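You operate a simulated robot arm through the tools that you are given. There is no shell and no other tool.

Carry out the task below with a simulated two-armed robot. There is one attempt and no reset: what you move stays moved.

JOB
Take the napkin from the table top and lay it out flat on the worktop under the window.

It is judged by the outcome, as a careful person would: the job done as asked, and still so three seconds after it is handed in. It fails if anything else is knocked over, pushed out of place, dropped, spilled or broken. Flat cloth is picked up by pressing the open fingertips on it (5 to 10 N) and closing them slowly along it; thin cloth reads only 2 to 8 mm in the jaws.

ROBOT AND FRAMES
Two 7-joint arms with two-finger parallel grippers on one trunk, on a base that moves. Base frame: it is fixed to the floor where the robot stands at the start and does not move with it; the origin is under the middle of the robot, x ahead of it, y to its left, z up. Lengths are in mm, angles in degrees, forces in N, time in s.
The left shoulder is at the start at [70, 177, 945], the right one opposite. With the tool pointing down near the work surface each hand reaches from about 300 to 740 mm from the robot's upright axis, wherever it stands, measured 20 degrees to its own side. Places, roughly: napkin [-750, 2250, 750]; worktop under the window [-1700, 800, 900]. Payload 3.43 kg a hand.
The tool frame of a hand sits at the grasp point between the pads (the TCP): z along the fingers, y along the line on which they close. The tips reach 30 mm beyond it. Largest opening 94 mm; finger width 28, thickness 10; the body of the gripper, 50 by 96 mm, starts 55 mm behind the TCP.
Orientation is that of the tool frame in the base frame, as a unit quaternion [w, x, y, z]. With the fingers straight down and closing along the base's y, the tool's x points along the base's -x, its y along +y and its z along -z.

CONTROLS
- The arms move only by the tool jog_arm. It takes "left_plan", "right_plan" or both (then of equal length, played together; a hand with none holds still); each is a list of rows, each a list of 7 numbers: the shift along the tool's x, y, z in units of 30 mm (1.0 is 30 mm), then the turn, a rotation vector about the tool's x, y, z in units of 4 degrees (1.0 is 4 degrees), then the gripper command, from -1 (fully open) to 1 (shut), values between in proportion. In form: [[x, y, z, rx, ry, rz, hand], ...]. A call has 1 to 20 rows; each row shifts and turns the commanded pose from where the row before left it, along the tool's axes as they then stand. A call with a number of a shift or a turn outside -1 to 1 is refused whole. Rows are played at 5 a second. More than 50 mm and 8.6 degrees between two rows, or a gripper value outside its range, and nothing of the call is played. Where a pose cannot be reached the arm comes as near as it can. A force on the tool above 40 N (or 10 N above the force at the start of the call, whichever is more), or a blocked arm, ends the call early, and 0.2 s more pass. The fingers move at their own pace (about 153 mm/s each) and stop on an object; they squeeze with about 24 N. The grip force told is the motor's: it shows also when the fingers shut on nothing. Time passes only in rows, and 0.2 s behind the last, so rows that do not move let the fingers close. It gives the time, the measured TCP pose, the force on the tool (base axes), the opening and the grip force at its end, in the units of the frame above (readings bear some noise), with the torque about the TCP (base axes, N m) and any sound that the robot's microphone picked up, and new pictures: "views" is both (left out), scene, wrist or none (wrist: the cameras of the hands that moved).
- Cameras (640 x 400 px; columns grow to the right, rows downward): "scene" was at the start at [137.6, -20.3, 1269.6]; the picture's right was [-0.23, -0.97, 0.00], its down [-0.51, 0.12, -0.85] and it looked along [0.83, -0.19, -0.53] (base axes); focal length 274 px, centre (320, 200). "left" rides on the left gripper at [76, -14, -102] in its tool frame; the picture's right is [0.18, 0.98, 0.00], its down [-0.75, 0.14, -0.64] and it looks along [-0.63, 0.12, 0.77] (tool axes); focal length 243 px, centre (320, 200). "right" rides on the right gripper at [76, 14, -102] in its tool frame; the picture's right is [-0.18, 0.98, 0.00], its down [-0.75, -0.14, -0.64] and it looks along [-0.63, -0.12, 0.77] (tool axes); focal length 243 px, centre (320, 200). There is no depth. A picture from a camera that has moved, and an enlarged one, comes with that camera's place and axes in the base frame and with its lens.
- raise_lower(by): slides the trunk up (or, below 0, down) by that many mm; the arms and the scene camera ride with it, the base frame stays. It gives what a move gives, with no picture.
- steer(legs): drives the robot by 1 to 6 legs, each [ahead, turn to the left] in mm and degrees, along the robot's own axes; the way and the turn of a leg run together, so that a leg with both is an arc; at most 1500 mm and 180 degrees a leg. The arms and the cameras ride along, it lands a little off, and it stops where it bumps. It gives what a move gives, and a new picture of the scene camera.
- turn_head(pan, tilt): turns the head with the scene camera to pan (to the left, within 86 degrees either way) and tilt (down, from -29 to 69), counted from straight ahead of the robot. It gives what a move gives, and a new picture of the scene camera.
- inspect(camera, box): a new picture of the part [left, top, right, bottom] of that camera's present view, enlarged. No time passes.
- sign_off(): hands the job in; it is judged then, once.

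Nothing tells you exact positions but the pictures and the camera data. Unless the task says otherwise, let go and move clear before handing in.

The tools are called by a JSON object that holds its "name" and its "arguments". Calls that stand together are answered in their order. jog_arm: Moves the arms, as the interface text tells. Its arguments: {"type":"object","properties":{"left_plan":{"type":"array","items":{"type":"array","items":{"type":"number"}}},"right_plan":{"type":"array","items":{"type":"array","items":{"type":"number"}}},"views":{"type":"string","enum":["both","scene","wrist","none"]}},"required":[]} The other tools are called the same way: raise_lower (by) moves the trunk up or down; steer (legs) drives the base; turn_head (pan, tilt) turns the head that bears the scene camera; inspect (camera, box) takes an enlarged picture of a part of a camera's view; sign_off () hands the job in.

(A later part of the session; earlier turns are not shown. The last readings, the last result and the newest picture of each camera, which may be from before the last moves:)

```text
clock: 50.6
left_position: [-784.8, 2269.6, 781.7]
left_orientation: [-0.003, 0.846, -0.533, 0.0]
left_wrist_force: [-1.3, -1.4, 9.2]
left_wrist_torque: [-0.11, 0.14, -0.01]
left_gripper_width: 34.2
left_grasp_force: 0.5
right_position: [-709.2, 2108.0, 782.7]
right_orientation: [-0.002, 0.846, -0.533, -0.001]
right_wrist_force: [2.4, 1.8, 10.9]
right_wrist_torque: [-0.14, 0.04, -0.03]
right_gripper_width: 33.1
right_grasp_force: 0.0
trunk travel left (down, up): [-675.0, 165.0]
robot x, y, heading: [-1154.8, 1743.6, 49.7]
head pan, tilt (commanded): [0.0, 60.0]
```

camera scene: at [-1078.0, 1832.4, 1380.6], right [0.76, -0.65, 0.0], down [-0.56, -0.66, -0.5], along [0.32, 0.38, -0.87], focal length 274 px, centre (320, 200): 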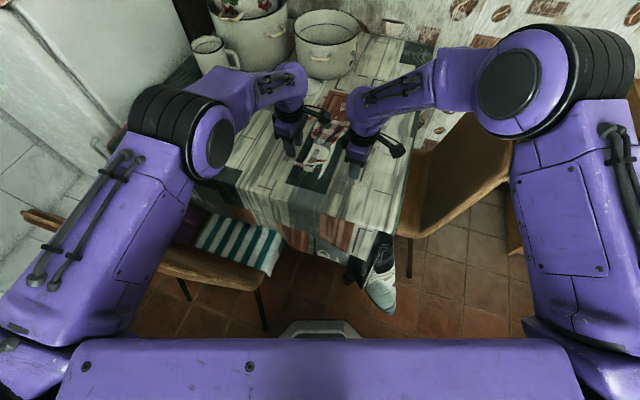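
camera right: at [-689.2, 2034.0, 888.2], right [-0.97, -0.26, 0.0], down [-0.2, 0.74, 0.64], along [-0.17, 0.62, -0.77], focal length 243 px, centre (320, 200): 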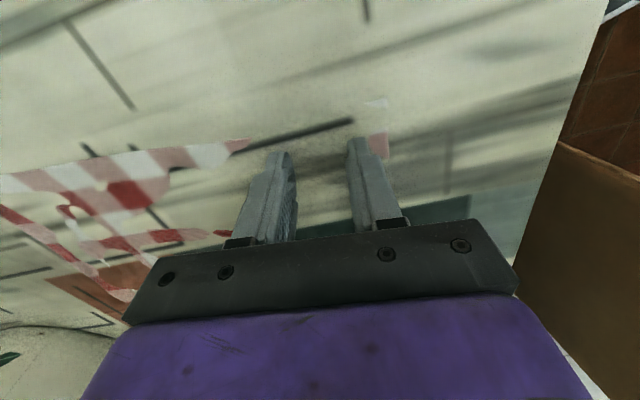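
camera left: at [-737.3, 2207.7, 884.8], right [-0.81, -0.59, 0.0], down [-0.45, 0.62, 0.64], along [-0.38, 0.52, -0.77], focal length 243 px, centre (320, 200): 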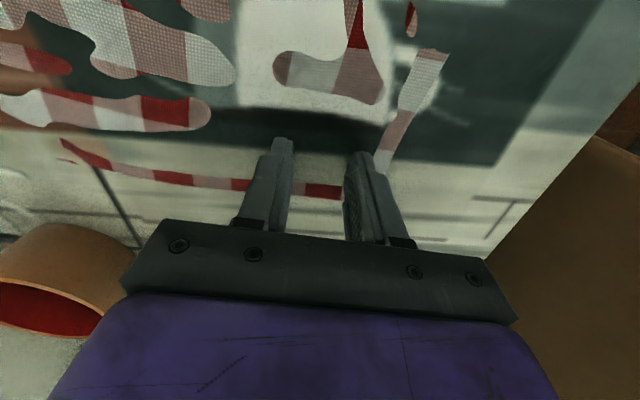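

Both hands now press with about 9–11 N. I'll close the fingers slowly along the cloth.

{"name": "jog_arm", "arguments": {"left_plan": [[0, 0, 0, 0, 0, 0, 0.34], [0, 0, 0, 0, 0, 0, 0.4], [0, 0, 0, 0, 0, 0, 0.46], [0, 0, 0, 0, 0, 0, 0.52], [0, 0, 0, 0, 0, 0, 0.58], [0, 0, 0, 0, 0, 0, 0.64], [0, 0, 0, 0, 0, 0, 0.7], [0, 0, 0, 0, 0, 0, 0.76], [0, 0, 0, 0, 0, 0, 0.82], [0, 0, 0, 0, 0, 0, 0.88], [0, 0, 0, 0, 0, 0, 0.94], [0, 0, 0, 0, 0, 0, 1], [0, 0, 0, 0, 0, 0, 1], [0, 0, 0, 0, 0, 0, 1]], "right_plan": [[0, 0, 0, 0, 0, 0, 0.34], [0, 0, 0, 0, 0, 0, 0.4], [0, 0, 0, 0, 0, 0, 0.46], [0, 0, 0, 0, 0, 0, 0.52], [0, 0, 0, 0, 0, 0, 0.58], [0, 0, 0, 0, 0, 0, 0.64], [0, 0, 0, 0, 0, 0, 0.7], [0, 0, 0, 0, 0, 0, 0.76], [0, 0, 0, 0, 0, 0, 0.82], [0, 0, 0, 0, 0, 0, 0.88], [0, 0, 0, 0, 0, 0, 0.94], [0, 0, 0, 0, 0, 0, 1], [0, 0, 0, 0, 0, 0, 1], [0, 0, 0, 0, 0, 0, 1]], "views": "both"}}

```text
clock: 53.6
left_position: [-784.2, 2270.1, 780.8]
left_orientation: [-0.001, 0.846, -0.533, -0.001]
left_wrist_force: [-0.3, 0.0, 6.5]
left_wrist_torque: [-0.05, 0.01, 0.02]
left_gripper_width: 6.5
left_grasp_force: 24.0
right_position: [-707.4, 2107.3, 780.3]
right_orientation: [-0.002, 0.846, -0.533, 0.001]
right_wrist_force: [1.1, 0.0, 10.3]
right_wrist_torque: [-0.03, 0.0, -0.01]
right_gripper_width: 5.6
right_grasp_force: 24.0
trunk travel left (down, up): [-675.0, 165.0]
robot x, y, heading: [-1151.8, 1744.0, 49.7]
head pan, tilt (commanded): [0.0, 60.0]
camera scene: at [-1079.5, 1831.1, 1380.8], right [0.76, -0.65, 0.0], down [-0.56, -0.66, -0.5], along [0.33, 0.38, -0.86], focal length 274 px, centre (320, 200)
camera right: at [-690.2, 2032.8, 884.5], right [-0.97, -0.26, 0.0], down [-0.2, 0.74, 0.64], along [-0.16, 0.62, -0.77], focal length 243 px, centre (320, 200)
camera left: at [-738.4, 2206.4, 882.5], right [-0.81, -0.59, 0.0], down [-0.45, 0.62, 0.64], along [-0.38, 0.52, -0.77], focal length 243 px, centre (320, 200)
```

scene: 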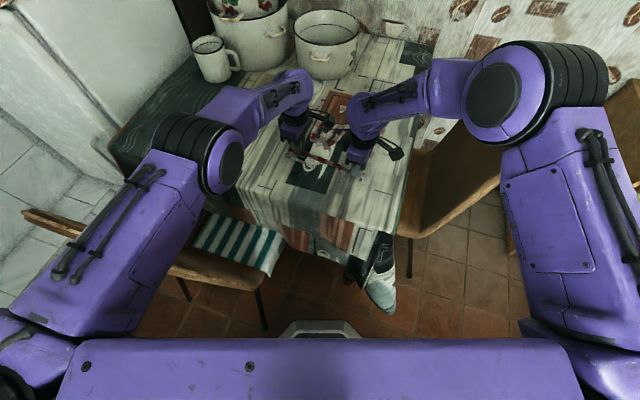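
right: 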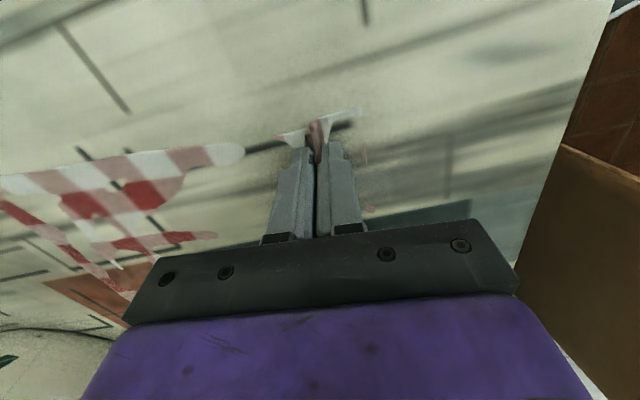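
left: 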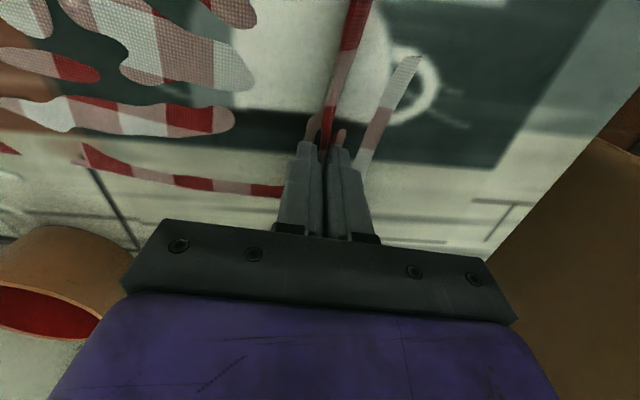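

Both hands hold a fold of cloth (6.5 mm and 5.6 mm in the jaws). I'll lift both together slowly.

{"name": "jog_arm", "arguments": {"left_plan": [[0, 0, -0.3, 0, 0, 0, 1], [0, 0, -0.4, 0, 0, 0, 1], [0, 0, -0.5, 0, 0, 0, 1], [0, 0, -0.5, 0, 0, 0, 1], [0, 0, -0.5, 0, 0, 0, 1], [0, 0, -0.5, 0, 0, 0, 1]], "right_plan": [[0, 0, -0.3, 0, 0, 0, 1], [0, 0, -0.4, 0, 0, 0, 1], [0, 0, -0.5, 0, 0, 0, 1], [0, 0, -0.5, 0, 0, 0, 1], [0, 0, -0.5, 0, 0, 0, 1], [0, 0, -0.5, 0, 0, 0, 1]]}}

```text
clock: 55.0
left_position: [-783.7, 2270.8, 861.1]
left_orientation: [0.0, 0.846, -0.533, 0.0]
left_wrist_force: [0.8, -1.9, 0.4]
left_wrist_torque: [-0.01, -0.03, 0.01]
left_gripper_width: 6.4
left_grasp_force: 23.5
right_position: [-708.2, 2107.6, 861.5]
right_orientation: [0.0, 0.846, -0.533, 0.0]
right_wrist_force: [-0.8, 1.7, 0.1]
right_wrist_torque: [0.05, 0.0, 0.03]
right_gripper_width: 1.8
right_grasp_force: 24.0
trunk travel left (down, up): [-675.0, 165.0]
robot x, y, heading: [-1151.8, 1746.6, 49.6]
head pan, tilt (commanded): [0.0, 60.0]
camera scene: at [-1078.0, 1832.5, 1380.5], right [0.76, -0.65, 0.0], down [-0.56, -0.66, -0.5], along [0.32, 0.38, -0.87], focal length 274 px, centre (320, 200)
camera right: at [-689.2, 2033.2, 964.7], right [-0.97, -0.26, 0.0], down [-0.2, 0.74, 0.64], along [-0.16, 0.62, -0.77], focal length 243 px, centre (320, 200)
camera left: at [-737.5, 2207.3, 962.9], right [-0.81, -0.59, 0.0], down [-0.45, 0.62, 0.64], along [-0.38, 0.52, -0.77], focal length 243 px, centre (320, 200)
```

scene: 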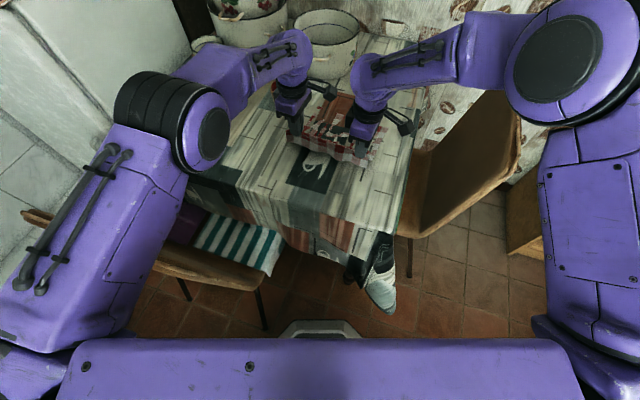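
right: 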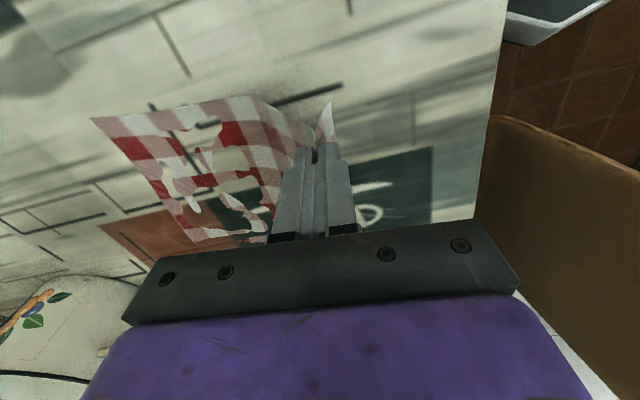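
left: 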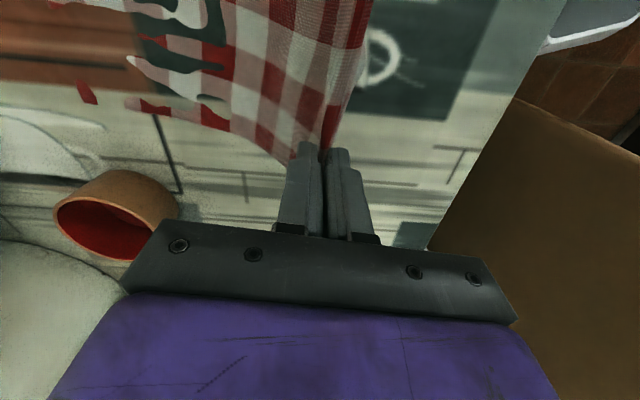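

The right hand's grip thinned to 1.8 mm, and the forces show the cloth is taut between the hands. I'll inspect the right jaws closely.

{"name": "inspect", "arguments": {"camera": "right", "box": [220, 80, 420, 230]}}

{"name": "inspect", "arguments": {"camera": "left", "box": [220, 0, 420, 230]}}

```text
2.67 times, centred on (320, 155) of right
camera zoom: at [-689.2, 2033.2, 964.7], right [-0.97, -0.26, 0.0], down [-0.2, 0.74, 0.64], along [-0.16, 0.62, -0.77], focal length 647 px, centre (320, 320)
```

zoom: 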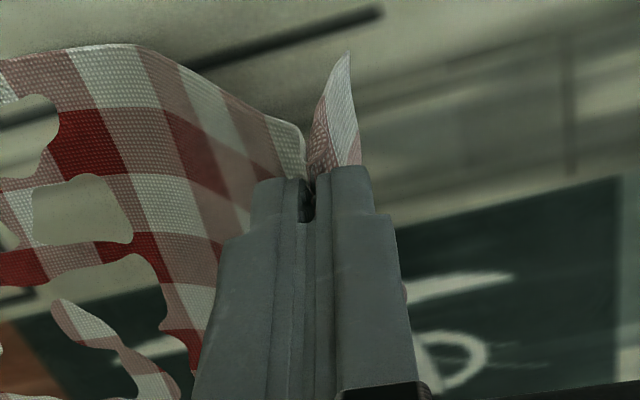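

```text
1.74 times, centred on (320, 115) of left
camera zoom: at [-737.5, 2207.3, 962.9], right [-0.81, -0.59, 0.0], down [-0.45, 0.62, 0.64], along [-0.38, 0.52, -0.77], focal length 422 px, centre (320, 348)
```

zoom: 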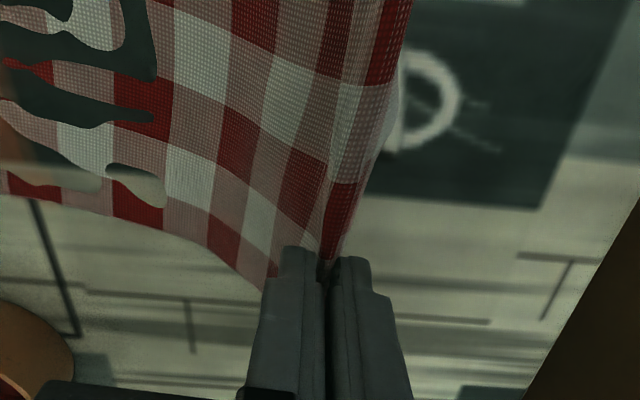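

Both corners are held, the right one by a smaller bite. I'll ease the tension by bringing the right hand 6 mm toward the left, then lift further and watch.

{"name": "jog_arm", "arguments": {"left_plan": [[0, 0, 0, 0, 0, 0, 1], [0, 0, 0, 0, 0, 0, 1]], "right_plan": [[-0.25, 0, 0, 0, 0, 0, 1], [0, 0, 0, 0, 0, 0, 1]], "views": "wrist"}}

```text
clock: 55.6
left_position: [-784.1, 2272.6, 860.9]
left_orientation: [0.0, 0.846, -0.534, 0.0]
left_wrist_force: [0.5, 0.2, 0.3]
left_wrist_torque: [0.03, 0.0, 0.01]
left_gripper_width: 6.1
left_grasp_force: 23.8
right_position: [-711.2, 2115.0, 860.6]
right_orientation: [0.001, 0.846, -0.534, 0.0]
right_wrist_force: [0.0, 0.8, -0.2]
right_wrist_torque: [0.01, -0.01, 0.04]
right_gripper_width: 1.8
right_grasp_force: 23.9
trunk travel left (down, up): [-675.0, 165.0]
robot x, y, heading: [-1155.3, 1744.0, 49.3]
head pan, tilt (commanded): [0.0, 60.0]
camera right: at [-692.1, 2040.5, 964.7], right [-0.97, -0.26, 0.0], down [-0.2, 0.74, 0.64], along [-0.16, 0.62, -0.77], focal length 243 px, centre (320, 200)
camera left: at [-737.2, 2207.7, 962.5], right [-0.81, -0.59, 0.0], down [-0.45, 0.62, 0.64], along [-0.38, 0.52, -0.77], focal length 243 px, centre (320, 200)
```

right: 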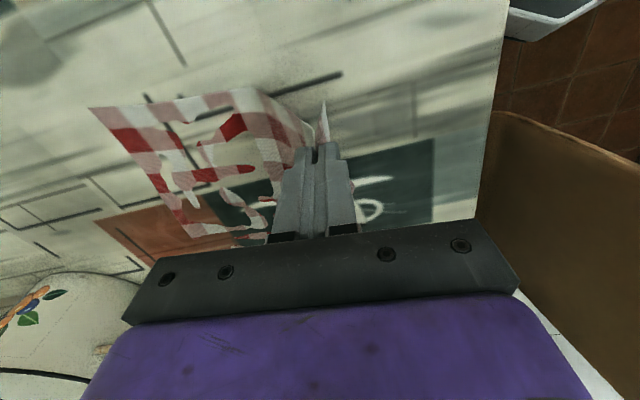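
left: 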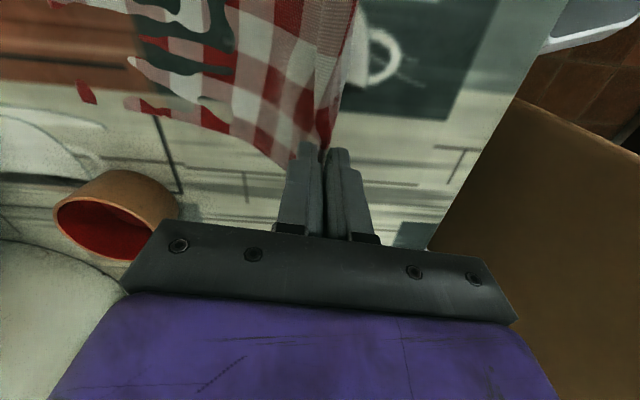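

The tension is gone and both grips hold. I'll lift on slowly until the cloth hangs clear.

{"name": "jog_arm", "arguments": {"left_plan": [[0, 0, -0.4, 0, 0, 0, 1], [0, 0, -0.4, 0, 0, 0, 1], [0, 0, -0.4, 0, 0, 0, 1], [0, 0, -0.4, 0, 0, 0, 1], [0, 0, -0.4, 0, 0, 0, 1], [0, 0, -0.4, 0, 0, 0, 1], [0, 0, -0.4, 0, 0, 0, 1], [0, 0, -0.4, 0, 0, 0, 1]], "right_plan": [[0, 0, -0.4, 0, 0, 0, 1], [0, 0, -0.4, 0, 0, 0, 1], [0, 0, -0.4, 0, 0, 0, 1], [0, 0, -0.4, 0, 0, 0, 1], [0, 0, -0.4, 0, 0, 0, 1], [0, 0, -0.4, 0, 0, 0, 1], [0, 0, -0.4, 0, 0, 0, 1], [0, 0, -0.4, 0, 0, 0, 1]]}}

```text
clock: 57.5
left_position: [-783.7, 2270.6, 957.2]
left_orientation: [-0.001, 0.846, -0.533, 0.0]
left_wrist_force: [0.9, -1.3, 0.0]
left_wrist_torque: [0.0, -0.03, -0.02]
left_gripper_width: 6.2
left_grasp_force: 24.2
right_position: [-711.0, 2115.0, 956.7]
right_orientation: [0.0, 0.846, -0.533, 0.0]
right_wrist_force: [-0.3, 0.2, -0.2]
right_wrist_torque: [0.01, 0.02, 0.02]
right_gripper_width: 1.8
right_grasp_force: 23.4
trunk travel left (down, up): [-675.0, 165.0]
robot x, y, heading: [-1149.9, 1743.7, 49.7]
head pan, tilt (commanded): [0.0, 60.0]
camera scene: at [-1077.9, 1832.6, 1380.5], right [0.76, -0.65, 0.0], down [-0.56, -0.66, -0.5], along [0.32, 0.38, -0.87], focal length 274 px, centre (320, 200)
camera right: at [-692.7, 2040.7, 1060.3], right [-0.97, -0.26, 0.0], down [-0.2, 0.74, 0.64], along [-0.16, 0.62, -0.77], focal length 243 px, centre (320, 200)
camera left: at [-737.1, 2207.1, 1058.9], right [-0.81, -0.59, 0.0], down [-0.45, 0.62, 0.64], along [-0.38, 0.52, -0.77], focal length 243 px, centre (320, 200)
```

scene: 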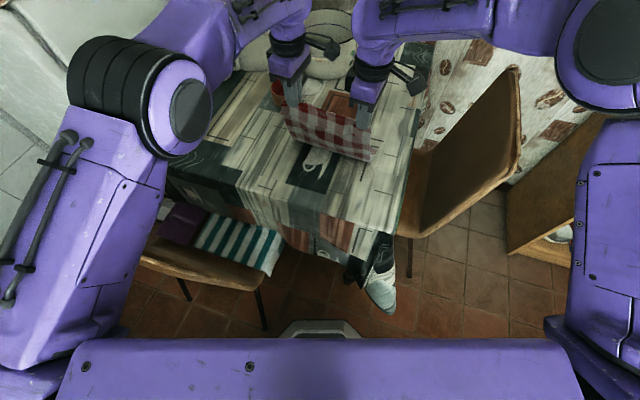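
right: 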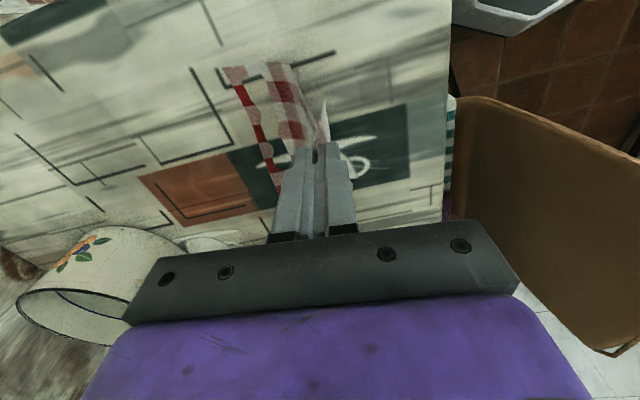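
left: 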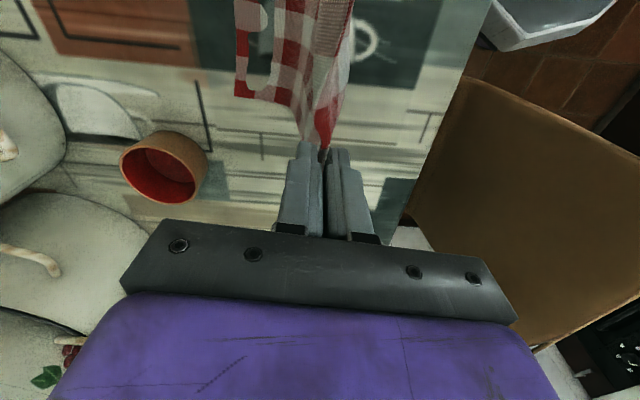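

The napkin hangs like a sheet between the two hands. I'll keep lifting to clear the table.

{"name": "jog_arm", "arguments": {"left_plan": [[0, 0, -0.5, 0, 0, 0, 1], [0, 0, -0.5, 0, 0, 0, 1], [0, 0, -0.5, 0, 0, 0, 1], [0, 0, -0.5, 0, 0, 0, 1], [0, 0, -0.5, 0, 0, 0, 1], [0, 0, -0.5, 0, 0, 0, 1], [0, 0, -0.5, 0, 0, 0, 1], [0, 0, -0.5, 0, 0, 0, 1], [0, 0, -0.5, 0, 0, 0, 1]], "right_plan": [[0, 0, -0.5, 0, 0, 0, 1], [0, 0, -0.5, 0, 0, 0, 1], [0, 0, -0.5, 0, 0, 0, 1], [0, 0, -0.5, 0, 0, 0, 1], [0, 0, -0.5, 0, 0, 0, 1], [0, 0, -0.5, 0, 0, 0, 1], [0, 0, -0.5, 0, 0, 0, 1], [0, 0, -0.5, 0, 0, 0, 1], [0, 0, -0.5, 0, 0, 0, 1]]}}

```text
clock: 59.5
left_position: [-785.6, 2272.5, 1089.8]
left_orientation: [0.0, 0.846, -0.533, 0.0]
left_wrist_force: [-0.7, 0.4, -0.1]
left_wrist_torque: [-0.03, -0.01, 0.01]
left_gripper_width: 6.2
left_grasp_force: 24.1
right_position: [-710.9, 2115.4, 1093.0]
right_orientation: [-0.001, 0.846, -0.533, -0.001]
right_wrist_force: [0.2, 0.0, -0.4]
right_wrist_torque: [0.01, 0.05, 0.02]
right_gripper_width: 2.0
right_grasp_force: 24.1
trunk travel left (down, up): [-675.0, 165.0]
robot x, y, heading: [-1153.8, 1742.7, 49.6]
head pan, tilt (commanded): [0.0, 60.0]
camera scene: at [-1077.7, 1833.3, 1380.4], right [0.76, -0.65, 0.0], down [-0.56, -0.66, -0.5], along [0.32, 0.38, -0.87], focal length 274 px, centre (320, 200)
camera right: at [-692.8, 2041.1, 1196.2], right [-0.97, -0.26, 0.0], down [-0.2, 0.74, 0.64], along [-0.16, 0.62, -0.77], focal length 243 px, centre (320, 200)
camera left: at [-740.0, 2208.8, 1192.4], right [-0.81, -0.59, 0.0], down [-0.45, 0.62, 0.64], along [-0.38, 0.52, -0.77], focal length 243 px, centre (320, 200)
```

scene: 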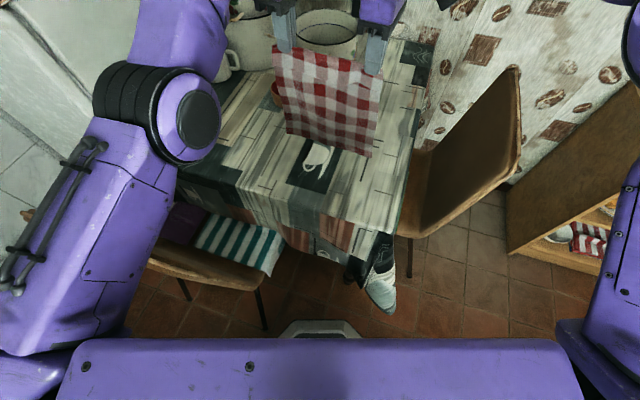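
right: 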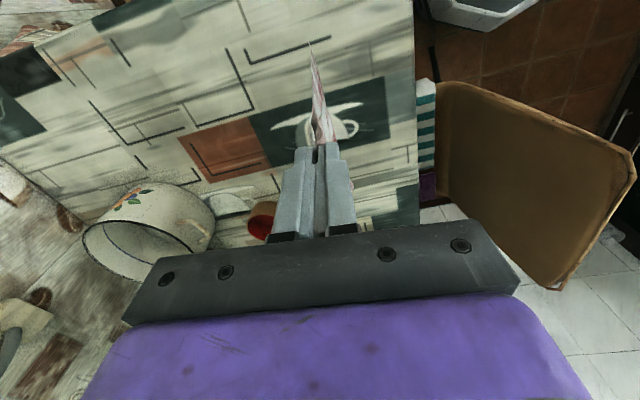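
left: 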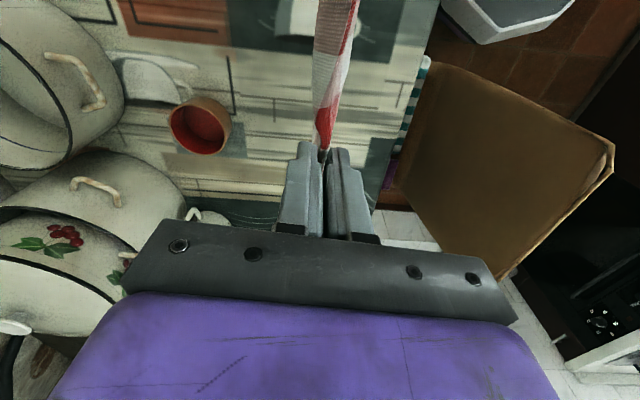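

Excellent: the napkin hangs flat between both hands and clears the table. I'll raise the trunk, then square the pair of hands to my front (rotating about their midpoint by 24°) and pull them in a bit for driving.

{"name": "raise_lower", "arguments": {"by": 160}}

{"name": "jog_arm", "arguments": {"left_plan": [[0, 0.202, 0, 0, 0, -1, 1], [0, 0.202, 0, 0, 0, -1, 1], [0, 0.202, 0, 0, 0, -1, 1], [0, 0.202, 0, 0, 0, -1, 1], [0, 0.202, 0, 0, 0, -1, 1], [0, 0.202, 0, 0, 0, -1, 1], [0, 0.4, 0, 0, 0, 0, 1], [0, 0.5, 0, 0, 0, 0, 1], [0, 0.5, 0, 0, 0, 0, 1], [0, 0.5, 0, 0, 0, 0, 1], [0, 0.5, 0, 0, 0, 0, 1], [0, 0.5, 0, 0, 0, 0, 1], [0, 0.5, 0, 0, 0, 0, 1], [0, 0.5, 0, 0, 0, 0, 1], [0, 0.4, 0, 0, 0, 0, 1]], "right_plan": [[0, -0.202, 0, 0, 0, -1, 1], [0, -0.202, 0, 0, 0, -1, 1], [0, -0.202, 0, 0, 0, -1, 1], [0, -0.202, 0, 0, 0, -1, 1], [0, -0.202, 0, 0, 0, -1, 1], [0, -0.202, 0, 0, 0, -1, 1], [0, 0.4, 0, 0, 0, 0, 1], [0, 0.5, 0, 0, 0, 0, 1], [0, 0.5, 0, 0, 0, 0, 1], [0, 0.5, 0, 0, 0, 0, 1], [0, 0.5, 0, 0, 0, 0, 1], [0, 0.5, 0, 0, 0, 0, 1], [0, 0.5, 0, 0, 0, 0, 1], [0, 0.5, 0, 0, 0, 0, 1], [0, 0.4, 0, 0, 0, 0, 1]]}}

```text
clock: 61.3
left_position: [-786.4, 2271.8, 1249.9]
left_orientation: [0.0, 0.846, -0.533, 0.0]
left_wrist_force: [-0.1, -0.4, -0.8]
left_wrist_torque: [-0.01, 0.0, 0.01]
left_gripper_width: 6.4
left_grasp_force: 23.8
right_position: [-711.2, 2114.8, 1252.5]
right_orientation: [-0.001, 0.846, -0.533, -0.001]
right_wrist_force: [-0.1, 0.8, -0.3]
right_wrist_torque: [0.03, -0.02, 0.01]
right_gripper_width: 1.9
right_grasp_force: 24.1
trunk travel left (down, up): [-835.0, 5.0]
robot x, y, heading: [-1156.1, 1741.9, 49.4]
head pan, tilt (commanded): [0.0, 60.0]
```

```text
clock: 64.5
left_position: [-782.8, 2239.2, 1282.9]
left_orientation: [0.002, 0.937, -0.349, 0.001]
left_wrist_force: [-2.2, -37.0, -4.5]
left_wrist_torque: [-1.07, 0.12, -0.38]
left_gripper_width: 2.2
left_grasp_force: 23.9
left hand out of reach, approached as far as the arm can: row 1, 2, 3, 4, 5, 6, 7, 8, 9, 10, 11, 12, 13, 14, 15
right_position: [-765.7, 2038.6, 1254.0]
right_orientation: [-0.004, 0.938, -0.347, 0.0]
right_wrist_force: [1.0, 36.7, 4.5]
right_wrist_torque: [1.08, 0.02, -0.44]
right_gripper_width: 2.2
right_grasp_force: 24.2
trunk travel left (down, up): [-835.0, 5.0]
robot x, y, heading: [-1153.8, 1743.1, 49.4]
head pan, tilt (commanded): [0.0, 60.0]
camera scene: at [-1077.9, 1832.7, 1540.5], right [0.76, -0.65, 0.0], down [-0.56, -0.66, -0.5], along [0.32, 0.38, -0.87], focal length 274 px, centre (320, 200)
camera right: at [-718.9, 1978.5, 1356.2], right [-0.78, -0.63, 0.0], down [-0.48, 0.59, 0.65], along [-0.4, 0.5, -0.76], focal length 243 px, centre (320, 200)
camera left: at [-714.9, 2199.9, 1384.0], right [-0.5, -0.87, 0.0], down [-0.66, 0.39, 0.64], along [-0.56, 0.32, -0.77], focal length 243 px, centre (320, 200)
```

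scene: 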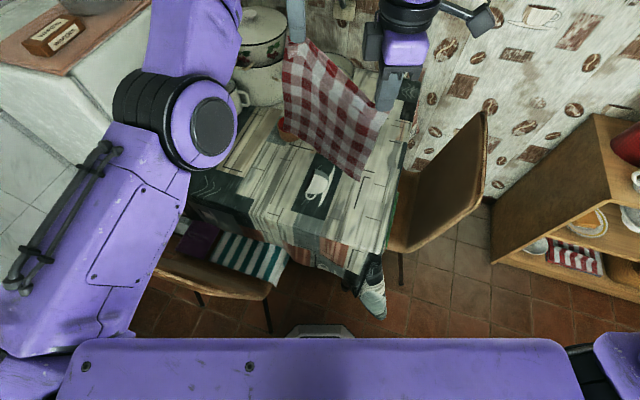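
right: 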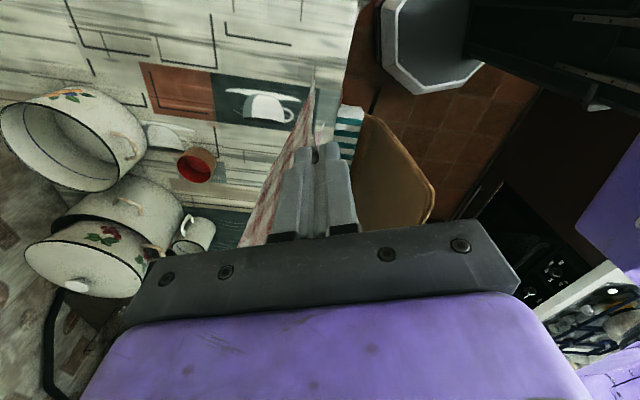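
left: 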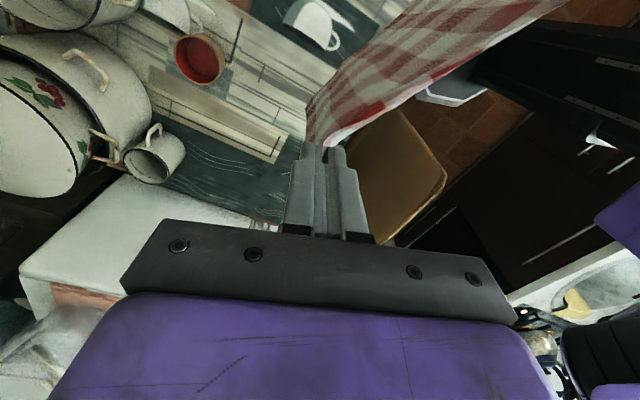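

The left arm could not follow (out of reach in that wrist turn), and the cloth got pulled tight at 37 N, though both grips still hold. I'll immediately relieve the tension by bringing the right hand back toward the left.

{"name": "jog_arm", "arguments": {"left_plan": [[0, 0, 0, 0, 0, 0, 1], [0, 0, 0, 0, 0, 0, 1]], "right_plan": [[-0.66, -0.65, -0.13, 0, 0, 0, 1], [0, 0, 0, 0, 0, 0, 1]]}}

```text
clock: 65.1
left_position: [-783.9, 2242.9, 1283.9]
left_orientation: [-0.001, 0.939, -0.344, -0.001]
left_wrist_force: [0.2, 0.5, -0.2]
left_wrist_torque: [0.02, 0.01, -0.05]
left_gripper_width: 1.7
left_grasp_force: 24.1
right_position: [-767.2, 2065.7, 1255.2]
right_orientation: [0.002, 0.938, -0.346, 0.002]
right_wrist_force: [-0.7, -0.2, 0.8]
right_wrist_torque: [-0.01, -0.02, 0.03]
right_gripper_width: 2.0
right_grasp_force: 24.2
trunk travel left (down, up): [-835.0, 5.0]
robot x, y, heading: [-1153.4, 1745.6, 49.5]
head pan, tilt (commanded): [0.0, 60.0]
camera scene: at [-1077.7, 1832.8, 1540.5], right [0.76, -0.65, 0.0], down [-0.56, -0.66, -0.5], along [0.32, 0.38, -0.87], focal length 274 px, centre (320, 200)
camera right: at [-720.2, 2005.7, 1358.7], right [-0.78, -0.63, 0.0], down [-0.48, 0.6, 0.64], along [-0.4, 0.5, -0.77], focal length 243 px, centre (320, 200)
camera left: at [-716.2, 2202.8, 1384.6], right [-0.5, -0.87, 0.0], down [-0.66, 0.38, 0.64], along [-0.56, 0.32, -0.76], focal length 243 px, centre (320, 200)
```

scene: 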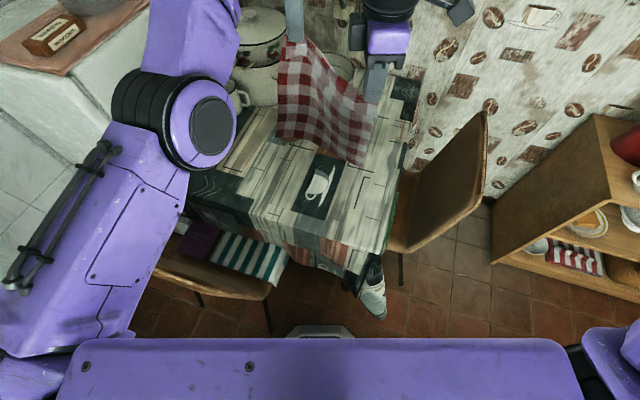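
right: 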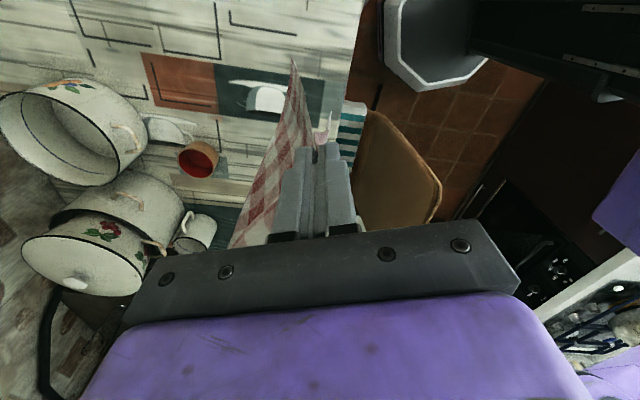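
left: 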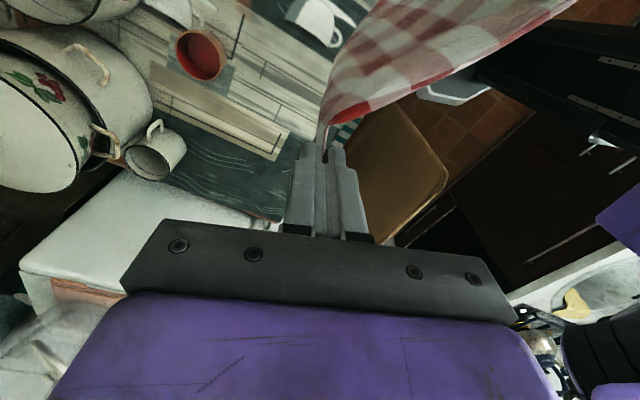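

The tension is gone and both grips still hold the cloth. The left wrist seems limited when reaching across; I'll shift both hands together to my left in small steps, which should ease the left wrist.

{"name": "jog_arm", "arguments": {"left_plan": [[-0.4, 0, 0, 0, 0, 0, 1], [-0.4, 0, 0, 0, 0, 0, 1], [-0.4, 0, 0, 0, 0, 0, 1], [0, 0, 0, 0, 0, 0, 1]], "right_plan": [[-0.4, 0, 0, 0, 0, 0, 1], [-0.4, 0, 0, 0, 0, 0, 1], [-0.4, 0, 0, 0, 0, 0, 1], [0, 0, 0, 0, 0, 0, 1]], "views": "scene"}}

```text
clock: 66.1
left_position: [-801.7, 2271.3, 1286.2]
left_orientation: [0.0, 0.938, -0.346, -0.002]
left_wrist_force: [-0.5, -0.9, 0.3]
left_wrist_torque: [-0.03, 0.06, 0.01]
left_gripper_width: 1.8
left_grasp_force: 24.1
left hand out of reach, approached as far as the arm can: row 1, 2, 3
right_position: [-795.6, 2090.2, 1256.6]
right_orientation: [0.0, 0.938, -0.346, 0.0]
right_wrist_force: [0.4, 1.2, 0.2]
right_wrist_torque: [0.08, 0.02, -0.02]
right_gripper_width: 2.0
right_grasp_force: 23.8
trunk travel left (down, up): [-835.0, 5.0]
robot x, y, heading: [-1153.2, 1742.4, 49.4]
head pan, tilt (commanded): [0.0, 60.0]
camera scene: at [-1077.3, 1833.3, 1540.4], right [0.76, -0.65, 0.0], down [-0.56, -0.66, -0.5], along [0.32, 0.38, -0.87], focal length 274 px, centre (320, 200)
```

scene: 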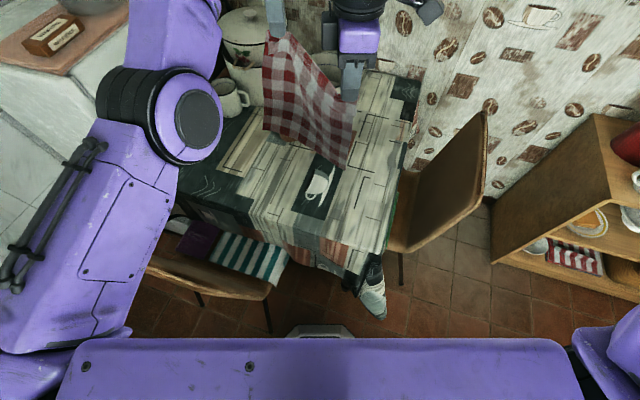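

The left hand is still sliding along its reach limit at this height. The arms probably turn better with the hands lower relative to the shoulders, so I'll lower both hands to about 1180 (the cloth still hangs well above the table) and check.

{"name": "jog_arm", "arguments": {"left_plan": [[0, 0, 0.7, 0, 0, 0, 1], [0, 0, 0.7, 0, 0, 0, 1], [0, 0, 0.7, 0, 0, 0, 1], [0, 0, 0.7, 0, 0, 0, 1], [0, 0, 0.7, 0, 0, 0, 1], [0, 0, 0, 0, 0, 0, 1]], "right_plan": [[0, 0, 0.5, 0, 0, 0, 1], [0, 0, 0.5, 0, 0, 0, 1], [0, 0, 0.5, 0, 0, 0, 1], [0, 0, 0.5, 0, 0, 0, 1], [0, 0, 0.5, 0, 0, 0, 1], [0, 0, 0, 0, 0, 0, 1]], "views": "scene"}}

```text
clock: 67.5
left_position: [-778.4, 2284.6, 1189.8]
left_orientation: [0.001, 0.938, -0.347, 0.0]
left_wrist_force: [-4.1, -24.3, -0.3]
left_wrist_torque: [-0.71, 0.18, -0.3]
left_gripper_width: 2.3
left_grasp_force: 23.9
left hand out of reach, approached as far as the arm can: row 1, 2, 3, 4, 5
right_position: [-796.7, 2089.3, 1181.3]
right_orientation: [-0.002, 0.939, -0.345, 0.0]
right_wrist_force: [5.3, 23.3, -0.4]
right_wrist_torque: [0.64, -0.13, -0.31]
right_gripper_width: 2.3
right_grasp_force: 23.9
trunk travel left (down, up): [-835.0, 5.0]
robot x, y, heading: [-1152.1, 1743.7, 49.4]
head pan, tilt (commanded): [0.0, 60.0]
camera scene: at [-1078.0, 1832.6, 1540.5], right [0.76, -0.65, 0.0], down [-0.56, -0.66, -0.5], along [0.32, 0.38, -0.87], focal length 274 px, centre (320, 200)
```

scene: 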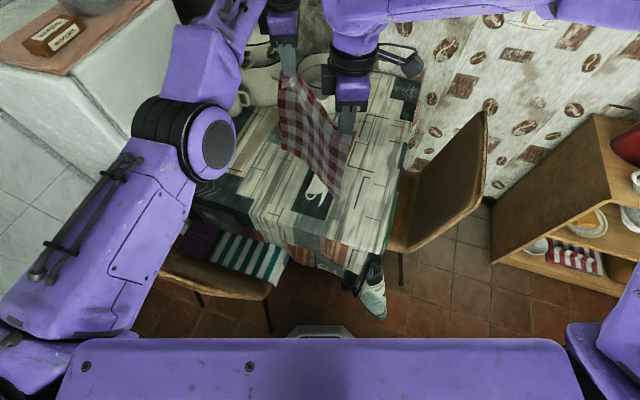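

The left slid outward again and tensioned the cloth (24 N). I'll relieve it right away with the right hand, and turn both hands back to the wrist angle that worked.

{"name": "jog_arm", "arguments": {"left_plan": [[0, 0, 0, 0, 0, 0, 1], [0, 0, 0, 0, 0, 1, 1], [0, 0, 0, 0, 0, 1, 1], [0, 0, 0, 0, 0, 1, 1], [0, 0, 0, 0, 0, 1, 1], [0, 0, 0, 0, 0, 1, 1], [0, 0, 0, 0, 0, 1, 1], [0, 0, 0, 0, 0, 0, 1]], "right_plan": [[-0.48, -0.68, 0, 0, 0, 0, 1], [0, 0, 0, 0, 0, 1, 1], [0, 0, 0, 0, 0, 1, 1], [0, 0, 0, 0, 0, 1, 1], [0, 0, 0, 0, 0, 1, 1], [0, 0, 0, 0, 0, 1, 1], [0, 0, 0, 0, 0, 1, 1], [0, 0, 0, 0, 0, 0, 1]], "views": "both"}}

```text
clock: 69.3
left_position: [-779.3, 2286.2, 1188.6]
left_orientation: [-0.001, 0.846, -0.534, 0.0]
left_wrist_force: [-0.4, 0.7, -0.3]
left_wrist_torque: [0.0, 0.01, 0.01]
left_gripper_width: 1.8
left_grasp_force: 24.1
right_position: [-793.0, 2114.7, 1180.9]
right_orientation: [0.001, 0.846, -0.533, 0.0]
right_wrist_force: [-0.8, 0.0, 0.9]
right_wrist_torque: [-0.02, 0.03, 0.01]
right_gripper_width: 2.2
right_grasp_force: 24.0
trunk travel left (down, up): [-835.0, 5.0]
robot x, y, heading: [-1150.2, 1742.9, 49.7]
head pan, tilt (commanded): [0.0, 60.0]
camera scene: at [-1077.6, 1833.0, 1540.5], right [0.76, -0.65, 0.0], down [-0.56, -0.66, -0.5], along [0.32, 0.38, -0.87], focal length 274 px, centre (320, 200)
camera right: at [-774.6, 2039.9, 1284.6], right [-0.97, -0.26, 0.0], down [-0.2, 0.74, 0.64], along [-0.16, 0.62, -0.77], focal length 243 px, centre (320, 200)
camera left: at [-732.0, 2222.0, 1290.3], right [-0.81, -0.59, 0.0], down [-0.45, 0.62, 0.64], along [-0.38, 0.52, -0.77], focal length 243 px, centre (320, 200)
```

scene: 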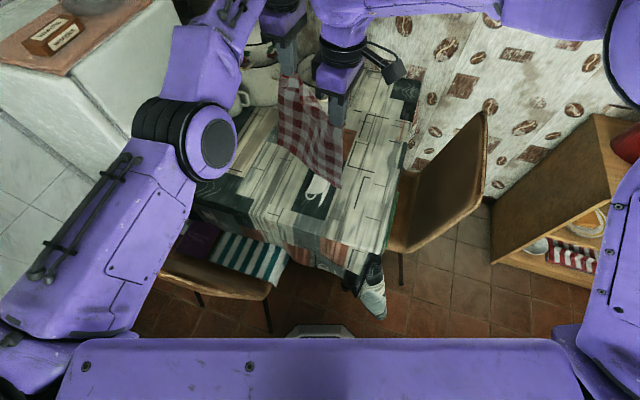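
right: 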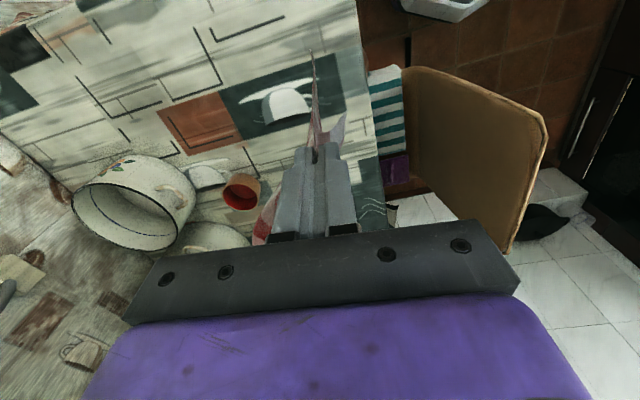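
left: 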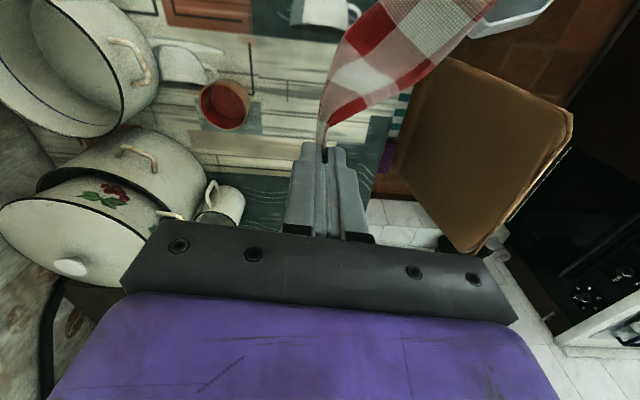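

Everything is slack and reachable again. I'll now square the right hand with the left (same line along the edge, slightly slack), then raise both to travel height.

{"name": "jog_arm", "arguments": {"left_plan": [[0, 0, 0, 0, 0, 0, 1], [0, 0, 0, 0, 0, 0, 1], [0, 0, 0, 0, 0, 0, 1], [0, 0, 0, 0, 0, 0, 1], [0, 0, 0, 0, 0, 0, 1], [0, 0, 0, 0, 0, 0, 1], [0, 0, 0, 0, 0, 0, 1]], "right_plan": [[0, -0.574, -0.05, 0, 0, 0, 1], [0, -0.574, -0.05, 0, 0, 0, 1], [0, -0.574, -0.05, 0, 0, 0, 1], [0, -0.574, -0.05, 0, 0, 0, 1], [0, -0.574, -0.05, 0, 0, 0, 1], [0.55, 0, 0, 0, 0, 0, 1], [0, 0, 0, 0, 0, 0, 1]], "views": "both"}}

```text
clock: 70.9
left_position: [-777.9, 2284.5, 1189.0]
left_orientation: [-0.001, 0.846, -0.533, 0.0]
left_wrist_force: [0.0, 0.6, 0.7]
left_wrist_torque: [0.01, -0.01, 0.04]
left_gripper_width: 2.1
left_grasp_force: 23.7
right_position: [-707.7, 2136.5, 1189.2]
right_orientation: [-0.001, 0.846, -0.533, 0.0]
right_wrist_force: [0.0, 1.2, -0.9]
right_wrist_torque: [-0.01, -0.02, 0.08]
right_gripper_width: 2.3
right_grasp_force: 24.2
trunk travel left (down, up): [-835.0, 5.0]
robot x, y, heading: [-1153.0, 1745.0, 49.5]
head pan, tilt (commanded): [0.0, 60.0]
camera scene: at [-1077.8, 1833.2, 1540.5], right [0.76, -0.65, 0.0], down [-0.56, -0.66, -0.5], along [0.32, 0.38, -0.87], focal length 274 px, centre (320, 200)
camera right: at [-689.5, 2062.5, 1292.5], right [-0.97, -0.26, 0.0], down [-0.2, 0.74, 0.64], along [-0.17, 0.62, -0.77], focal length 243 px, centre (320, 200)
camera left: at [-732.0, 2222.1, 1290.4], right [-0.81, -0.59, 0.0], down [-0.45, 0.62, 0.64], along [-0.38, 0.52, -0.77], focal length 243 px, centre (320, 200)
```

scene: 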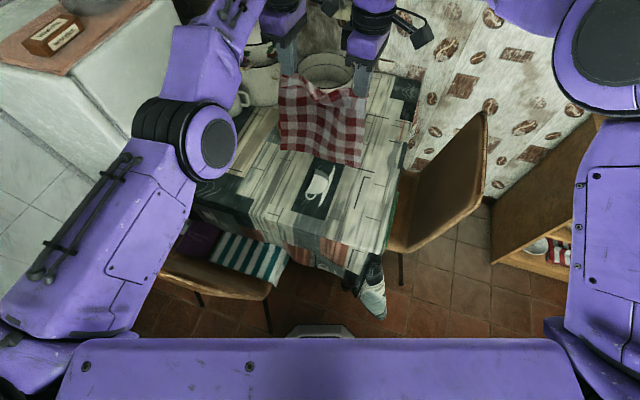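
right: 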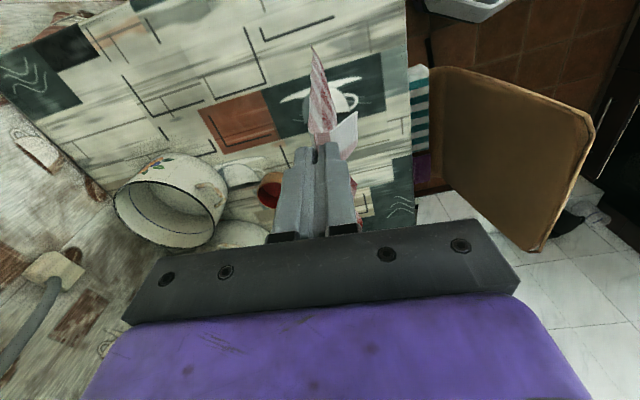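
left: 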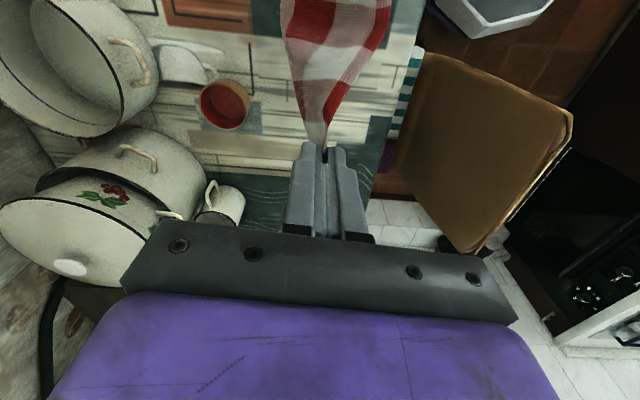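

{"name": "inspect", "arguments": {"camera": "scene", "box": [250, 40, 400, 180]}}

{"name": "jog_arm", "arguments": {"left_plan": [[0, 0, -0.4, 0, 0, 0, 1], [0, 0, -0.4, 0, 0, 0, 1], [0, 0, -0.4, 0, 0, 0, 1], [0, 0, -0.4, 0, 0, 0, 1], [0, 0, -0.4, 0, 0, 0, 1], [0, 0, 0, 0, 0, 0, 1]], "right_plan": [[0, 0, -0.4, 0, 0, 0, 1], [0, 0, -0.4, 0, 0, 0, 1], [0, 0, -0.4, 0, 0, 0, 1], [0, 0, -0.4, 0, 0, 0, 1], [0, 0, -0.4, 0, 0, 0, 1], [0, 0, 0, 0, 0, 0, 1]], "views": "scene"}}

```text
2.86 times, centred on (325, 110) of scene
camera zoom: at [-1077.8, 1833.2, 1540.5], right [0.76, -0.65, 0.0], down [-0.56, -0.66, -0.5], along [0.32, 0.38, -0.87], focal length 784 px, centre (306, 457)
```

zoom: 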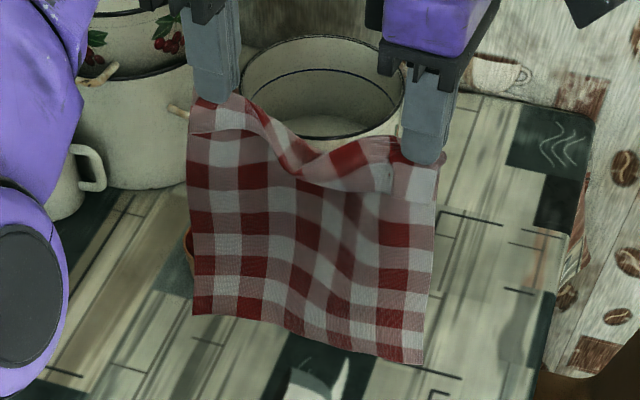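

```text
clock: 72.3
left_position: [-794.8, 2290.5, 1245.1]
left_orientation: [0.0, 0.846, -0.533, 0.0]
left_wrist_force: [0.5, 0.1, -0.2]
left_wrist_torque: [0.0, 0.03, 0.03]
left_gripper_width: 1.6
left_grasp_force: 23.9
left hand out of reach, approached as far as the arm can: row 2, 3, 5
right_position: [-707.5, 2137.6, 1248.2]
right_orientation: [0.0, 0.846, -0.533, 0.0]
right_wrist_force: [0.7, -0.5, 0.0]
right_wrist_torque: [0.01, 0.0, 0.04]
right_gripper_width: 2.0
right_grasp_force: 23.8
trunk travel left (down, up): [-835.0, 5.0]
robot x, y, heading: [-1152.7, 1746.5, 49.7]
head pan, tilt (commanded): [0.0, 60.0]
camera scene: at [-1077.0, 1833.7, 1540.4], right [0.76, -0.65, 0.0], down [-0.56, -0.66, -0.5], along [0.32, 0.38, -0.87], focal length 274 px, centre (320, 200)
```

scene: 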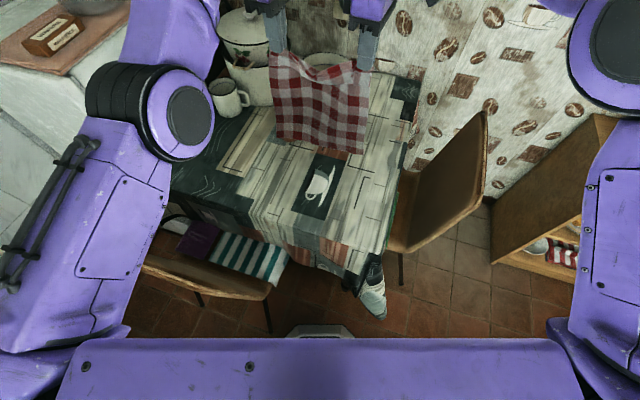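

The napkin hangs well from both hands. Since the free margin hangs on my side, I'll lay it by touching the far edge down deep on the worktop and coming back. Now I'll back out, turn toward the aisle, and drive toward the window.

{"name": "steer", "arguments": {"legs": [[-150, 0], [0, -107]]}}

```text
clock: 78.1
left_position: [-820.9, 1137.6, 1244.5]
left_orientation: [0.0, -0.087, 0.996, 0.0]
left_wrist_force: [-0.5, 0.5, 0.3]
left_wrist_torque: [-0.01, 0.03, 0.03]
left_gripper_width: 1.8
left_grasp_force: 23.8
right_position: [-992.0, 1096.7, 1248.8]
right_orientation: [0.0, -0.087, 0.996, 0.0]
right_wrist_force: [-0.5, 0.2, -0.9]
right_wrist_torque: [0.01, 0.0, 0.04]
right_gripper_width: 1.8
right_grasp_force: 23.9
trunk travel left (down, up): [-835.0, 5.0]
robot x, y, heading: [-1249.8, 1629.9, -56.0]
head pan, tilt (commanded): [0.0, 60.0]
camera scene: at [-1184.5, 1533.4, 1540.4], right [-0.83, -0.56, 0.0], down [-0.48, 0.72, -0.5], along [0.28, -0.41, -0.87], focal length 274 px, centre (320, 200)
```

scene: 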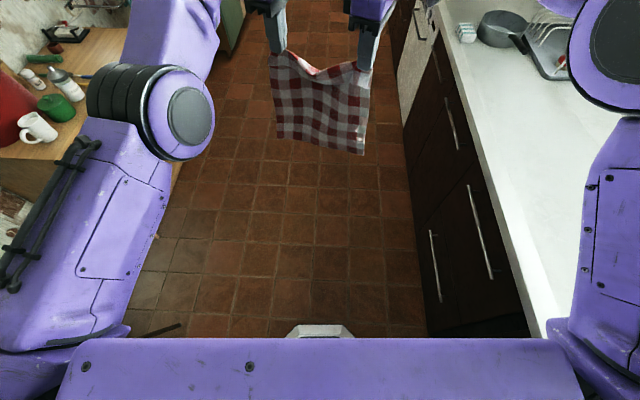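

The napkin stays held and hanging straight. The counter's front edge is confirmed at about 640 mm from the aisle line. I continue along the aisle and then turn toward the worktop.

{"name": "steer", "arguments": {"legs": [[309, 0], [0, -79]]}}

{"name": "turn_head", "arguments": {"pan": 0, "tilt": 45}}

```text
clock: 83.6
left_position: [-1481.4, 859.7, 1245.1]
left_orientation: [0.0, 0.569, 0.822, 0.0]
left_wrist_force: [-0.1, 0.0, 0.0]
left_wrist_torque: [0.0, 0.01, 0.03]
left_gripper_width: 2.1
left_grasp_force: 24.3
right_position: [-1553.9, 1021.1, 1247.4]
right_orientation: [-0.001, 0.569, 0.822, -0.001]
right_wrist_force: [-0.7, 0.7, 0.3]
right_wrist_torque: [0.0, 0.02, 0.04]
right_gripper_width: 2.3
right_grasp_force: 24.5
trunk travel left (down, up): [-835.0, 5.0]
robot x, y, heading: [-1075.5, 1368.6, -135.4]
head pan, tilt (commanded): [0.0, 60.0]
camera scene: at [-1160.0, 1291.1, 1540.5], right [-0.7, 0.71, 0.0], down [0.62, 0.61, -0.5], along [-0.36, -0.35, -0.87], focal length 274 px, centre (320, 200)
```

scene: 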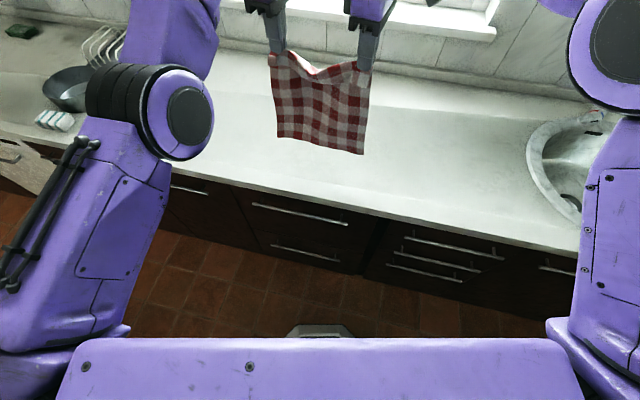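

```text
clock: 84.4
left_position: [-1481.7, 860.3, 1244.7]
left_orientation: [0.0, 0.568, 0.823, -0.001]
left_wrist_force: [-0.1, -0.5, -0.5]
left_wrist_torque: [0.0, 0.01, 0.04]
left_gripper_width: 2.1
left_grasp_force: 24.1
right_position: [-1553.7, 1020.6, 1249.8]
right_orientation: [0.0, 0.569, 0.823, 0.0]
right_wrist_force: [-0.6, -0.5, -0.3]
right_wrist_torque: [-0.01, -0.03, 0.01]
right_gripper_width: 2.1
right_grasp_force: 24.0
trunk travel left (down, up): [-835.0, 5.0]
robot x, y, heading: [-1073.7, 1372.8, -135.2]
head pan, tilt (commanded): [0.0, 45.0]
camera scene: at [-1170.8, 1281.4, 1559.9], right [-0.7, 0.71, 0.0], down [0.5, 0.5, -0.71], along [-0.5, -0.5, -0.71], focal length 274 px, centre (320, 200)
```

scene: 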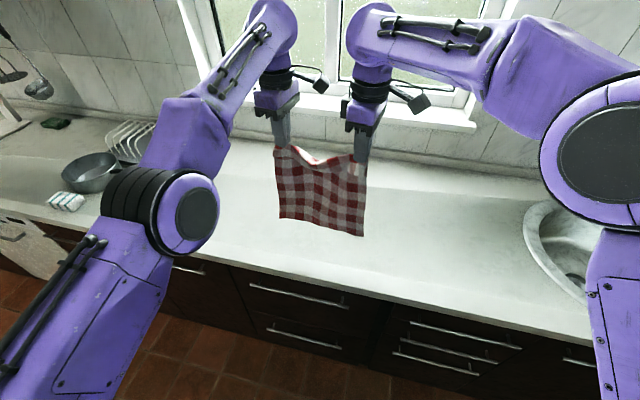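

The worktop under the window is clear: front edge at ~643, back at ~1175 (aisle coordinates). I'll drive forward 180 mm so the hands come over the deep part of the worktop.

{"name": "steer", "arguments": {"legs": [[180, 0]]}}

```text
clock: 85.9
left_position: [-1605.6, 736.1, 1246.1]
left_orientation: [0.0, 0.569, 0.822, -0.002]
left_wrist_force: [0.7, 0.4, 0.2]
left_wrist_torque: [-0.04, 0.02, -0.02]
left_gripper_width: 1.8
left_grasp_force: 24.1
right_position: [-1680.2, 896.0, 1251.3]
right_orientation: [0.0, 0.568, 0.823, -0.002]
right_wrist_force: [-0.2, 0.7, 0.4]
right_wrist_torque: [-0.01, 0.02, 0.0]
right_gripper_width: 1.8
right_grasp_force: 24.1
trunk travel left (down, up): [-835.0, 5.0]
robot x, y, heading: [-1204.7, 1249.1, -135.2]
head pan, tilt (commanded): [0.0, 45.0]
camera scene: at [-1296.0, 1157.3, 1560.4], right [-0.7, 0.71, 0.0], down [0.5, 0.5, -0.71], along [-0.5, -0.5, -0.71], focal length 274 px, centre (320, 200)
```

scene: 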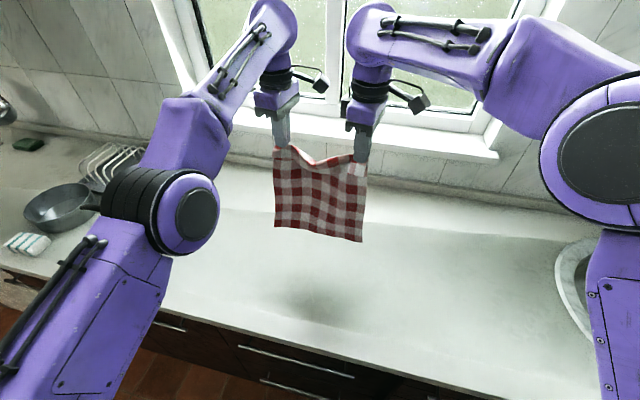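

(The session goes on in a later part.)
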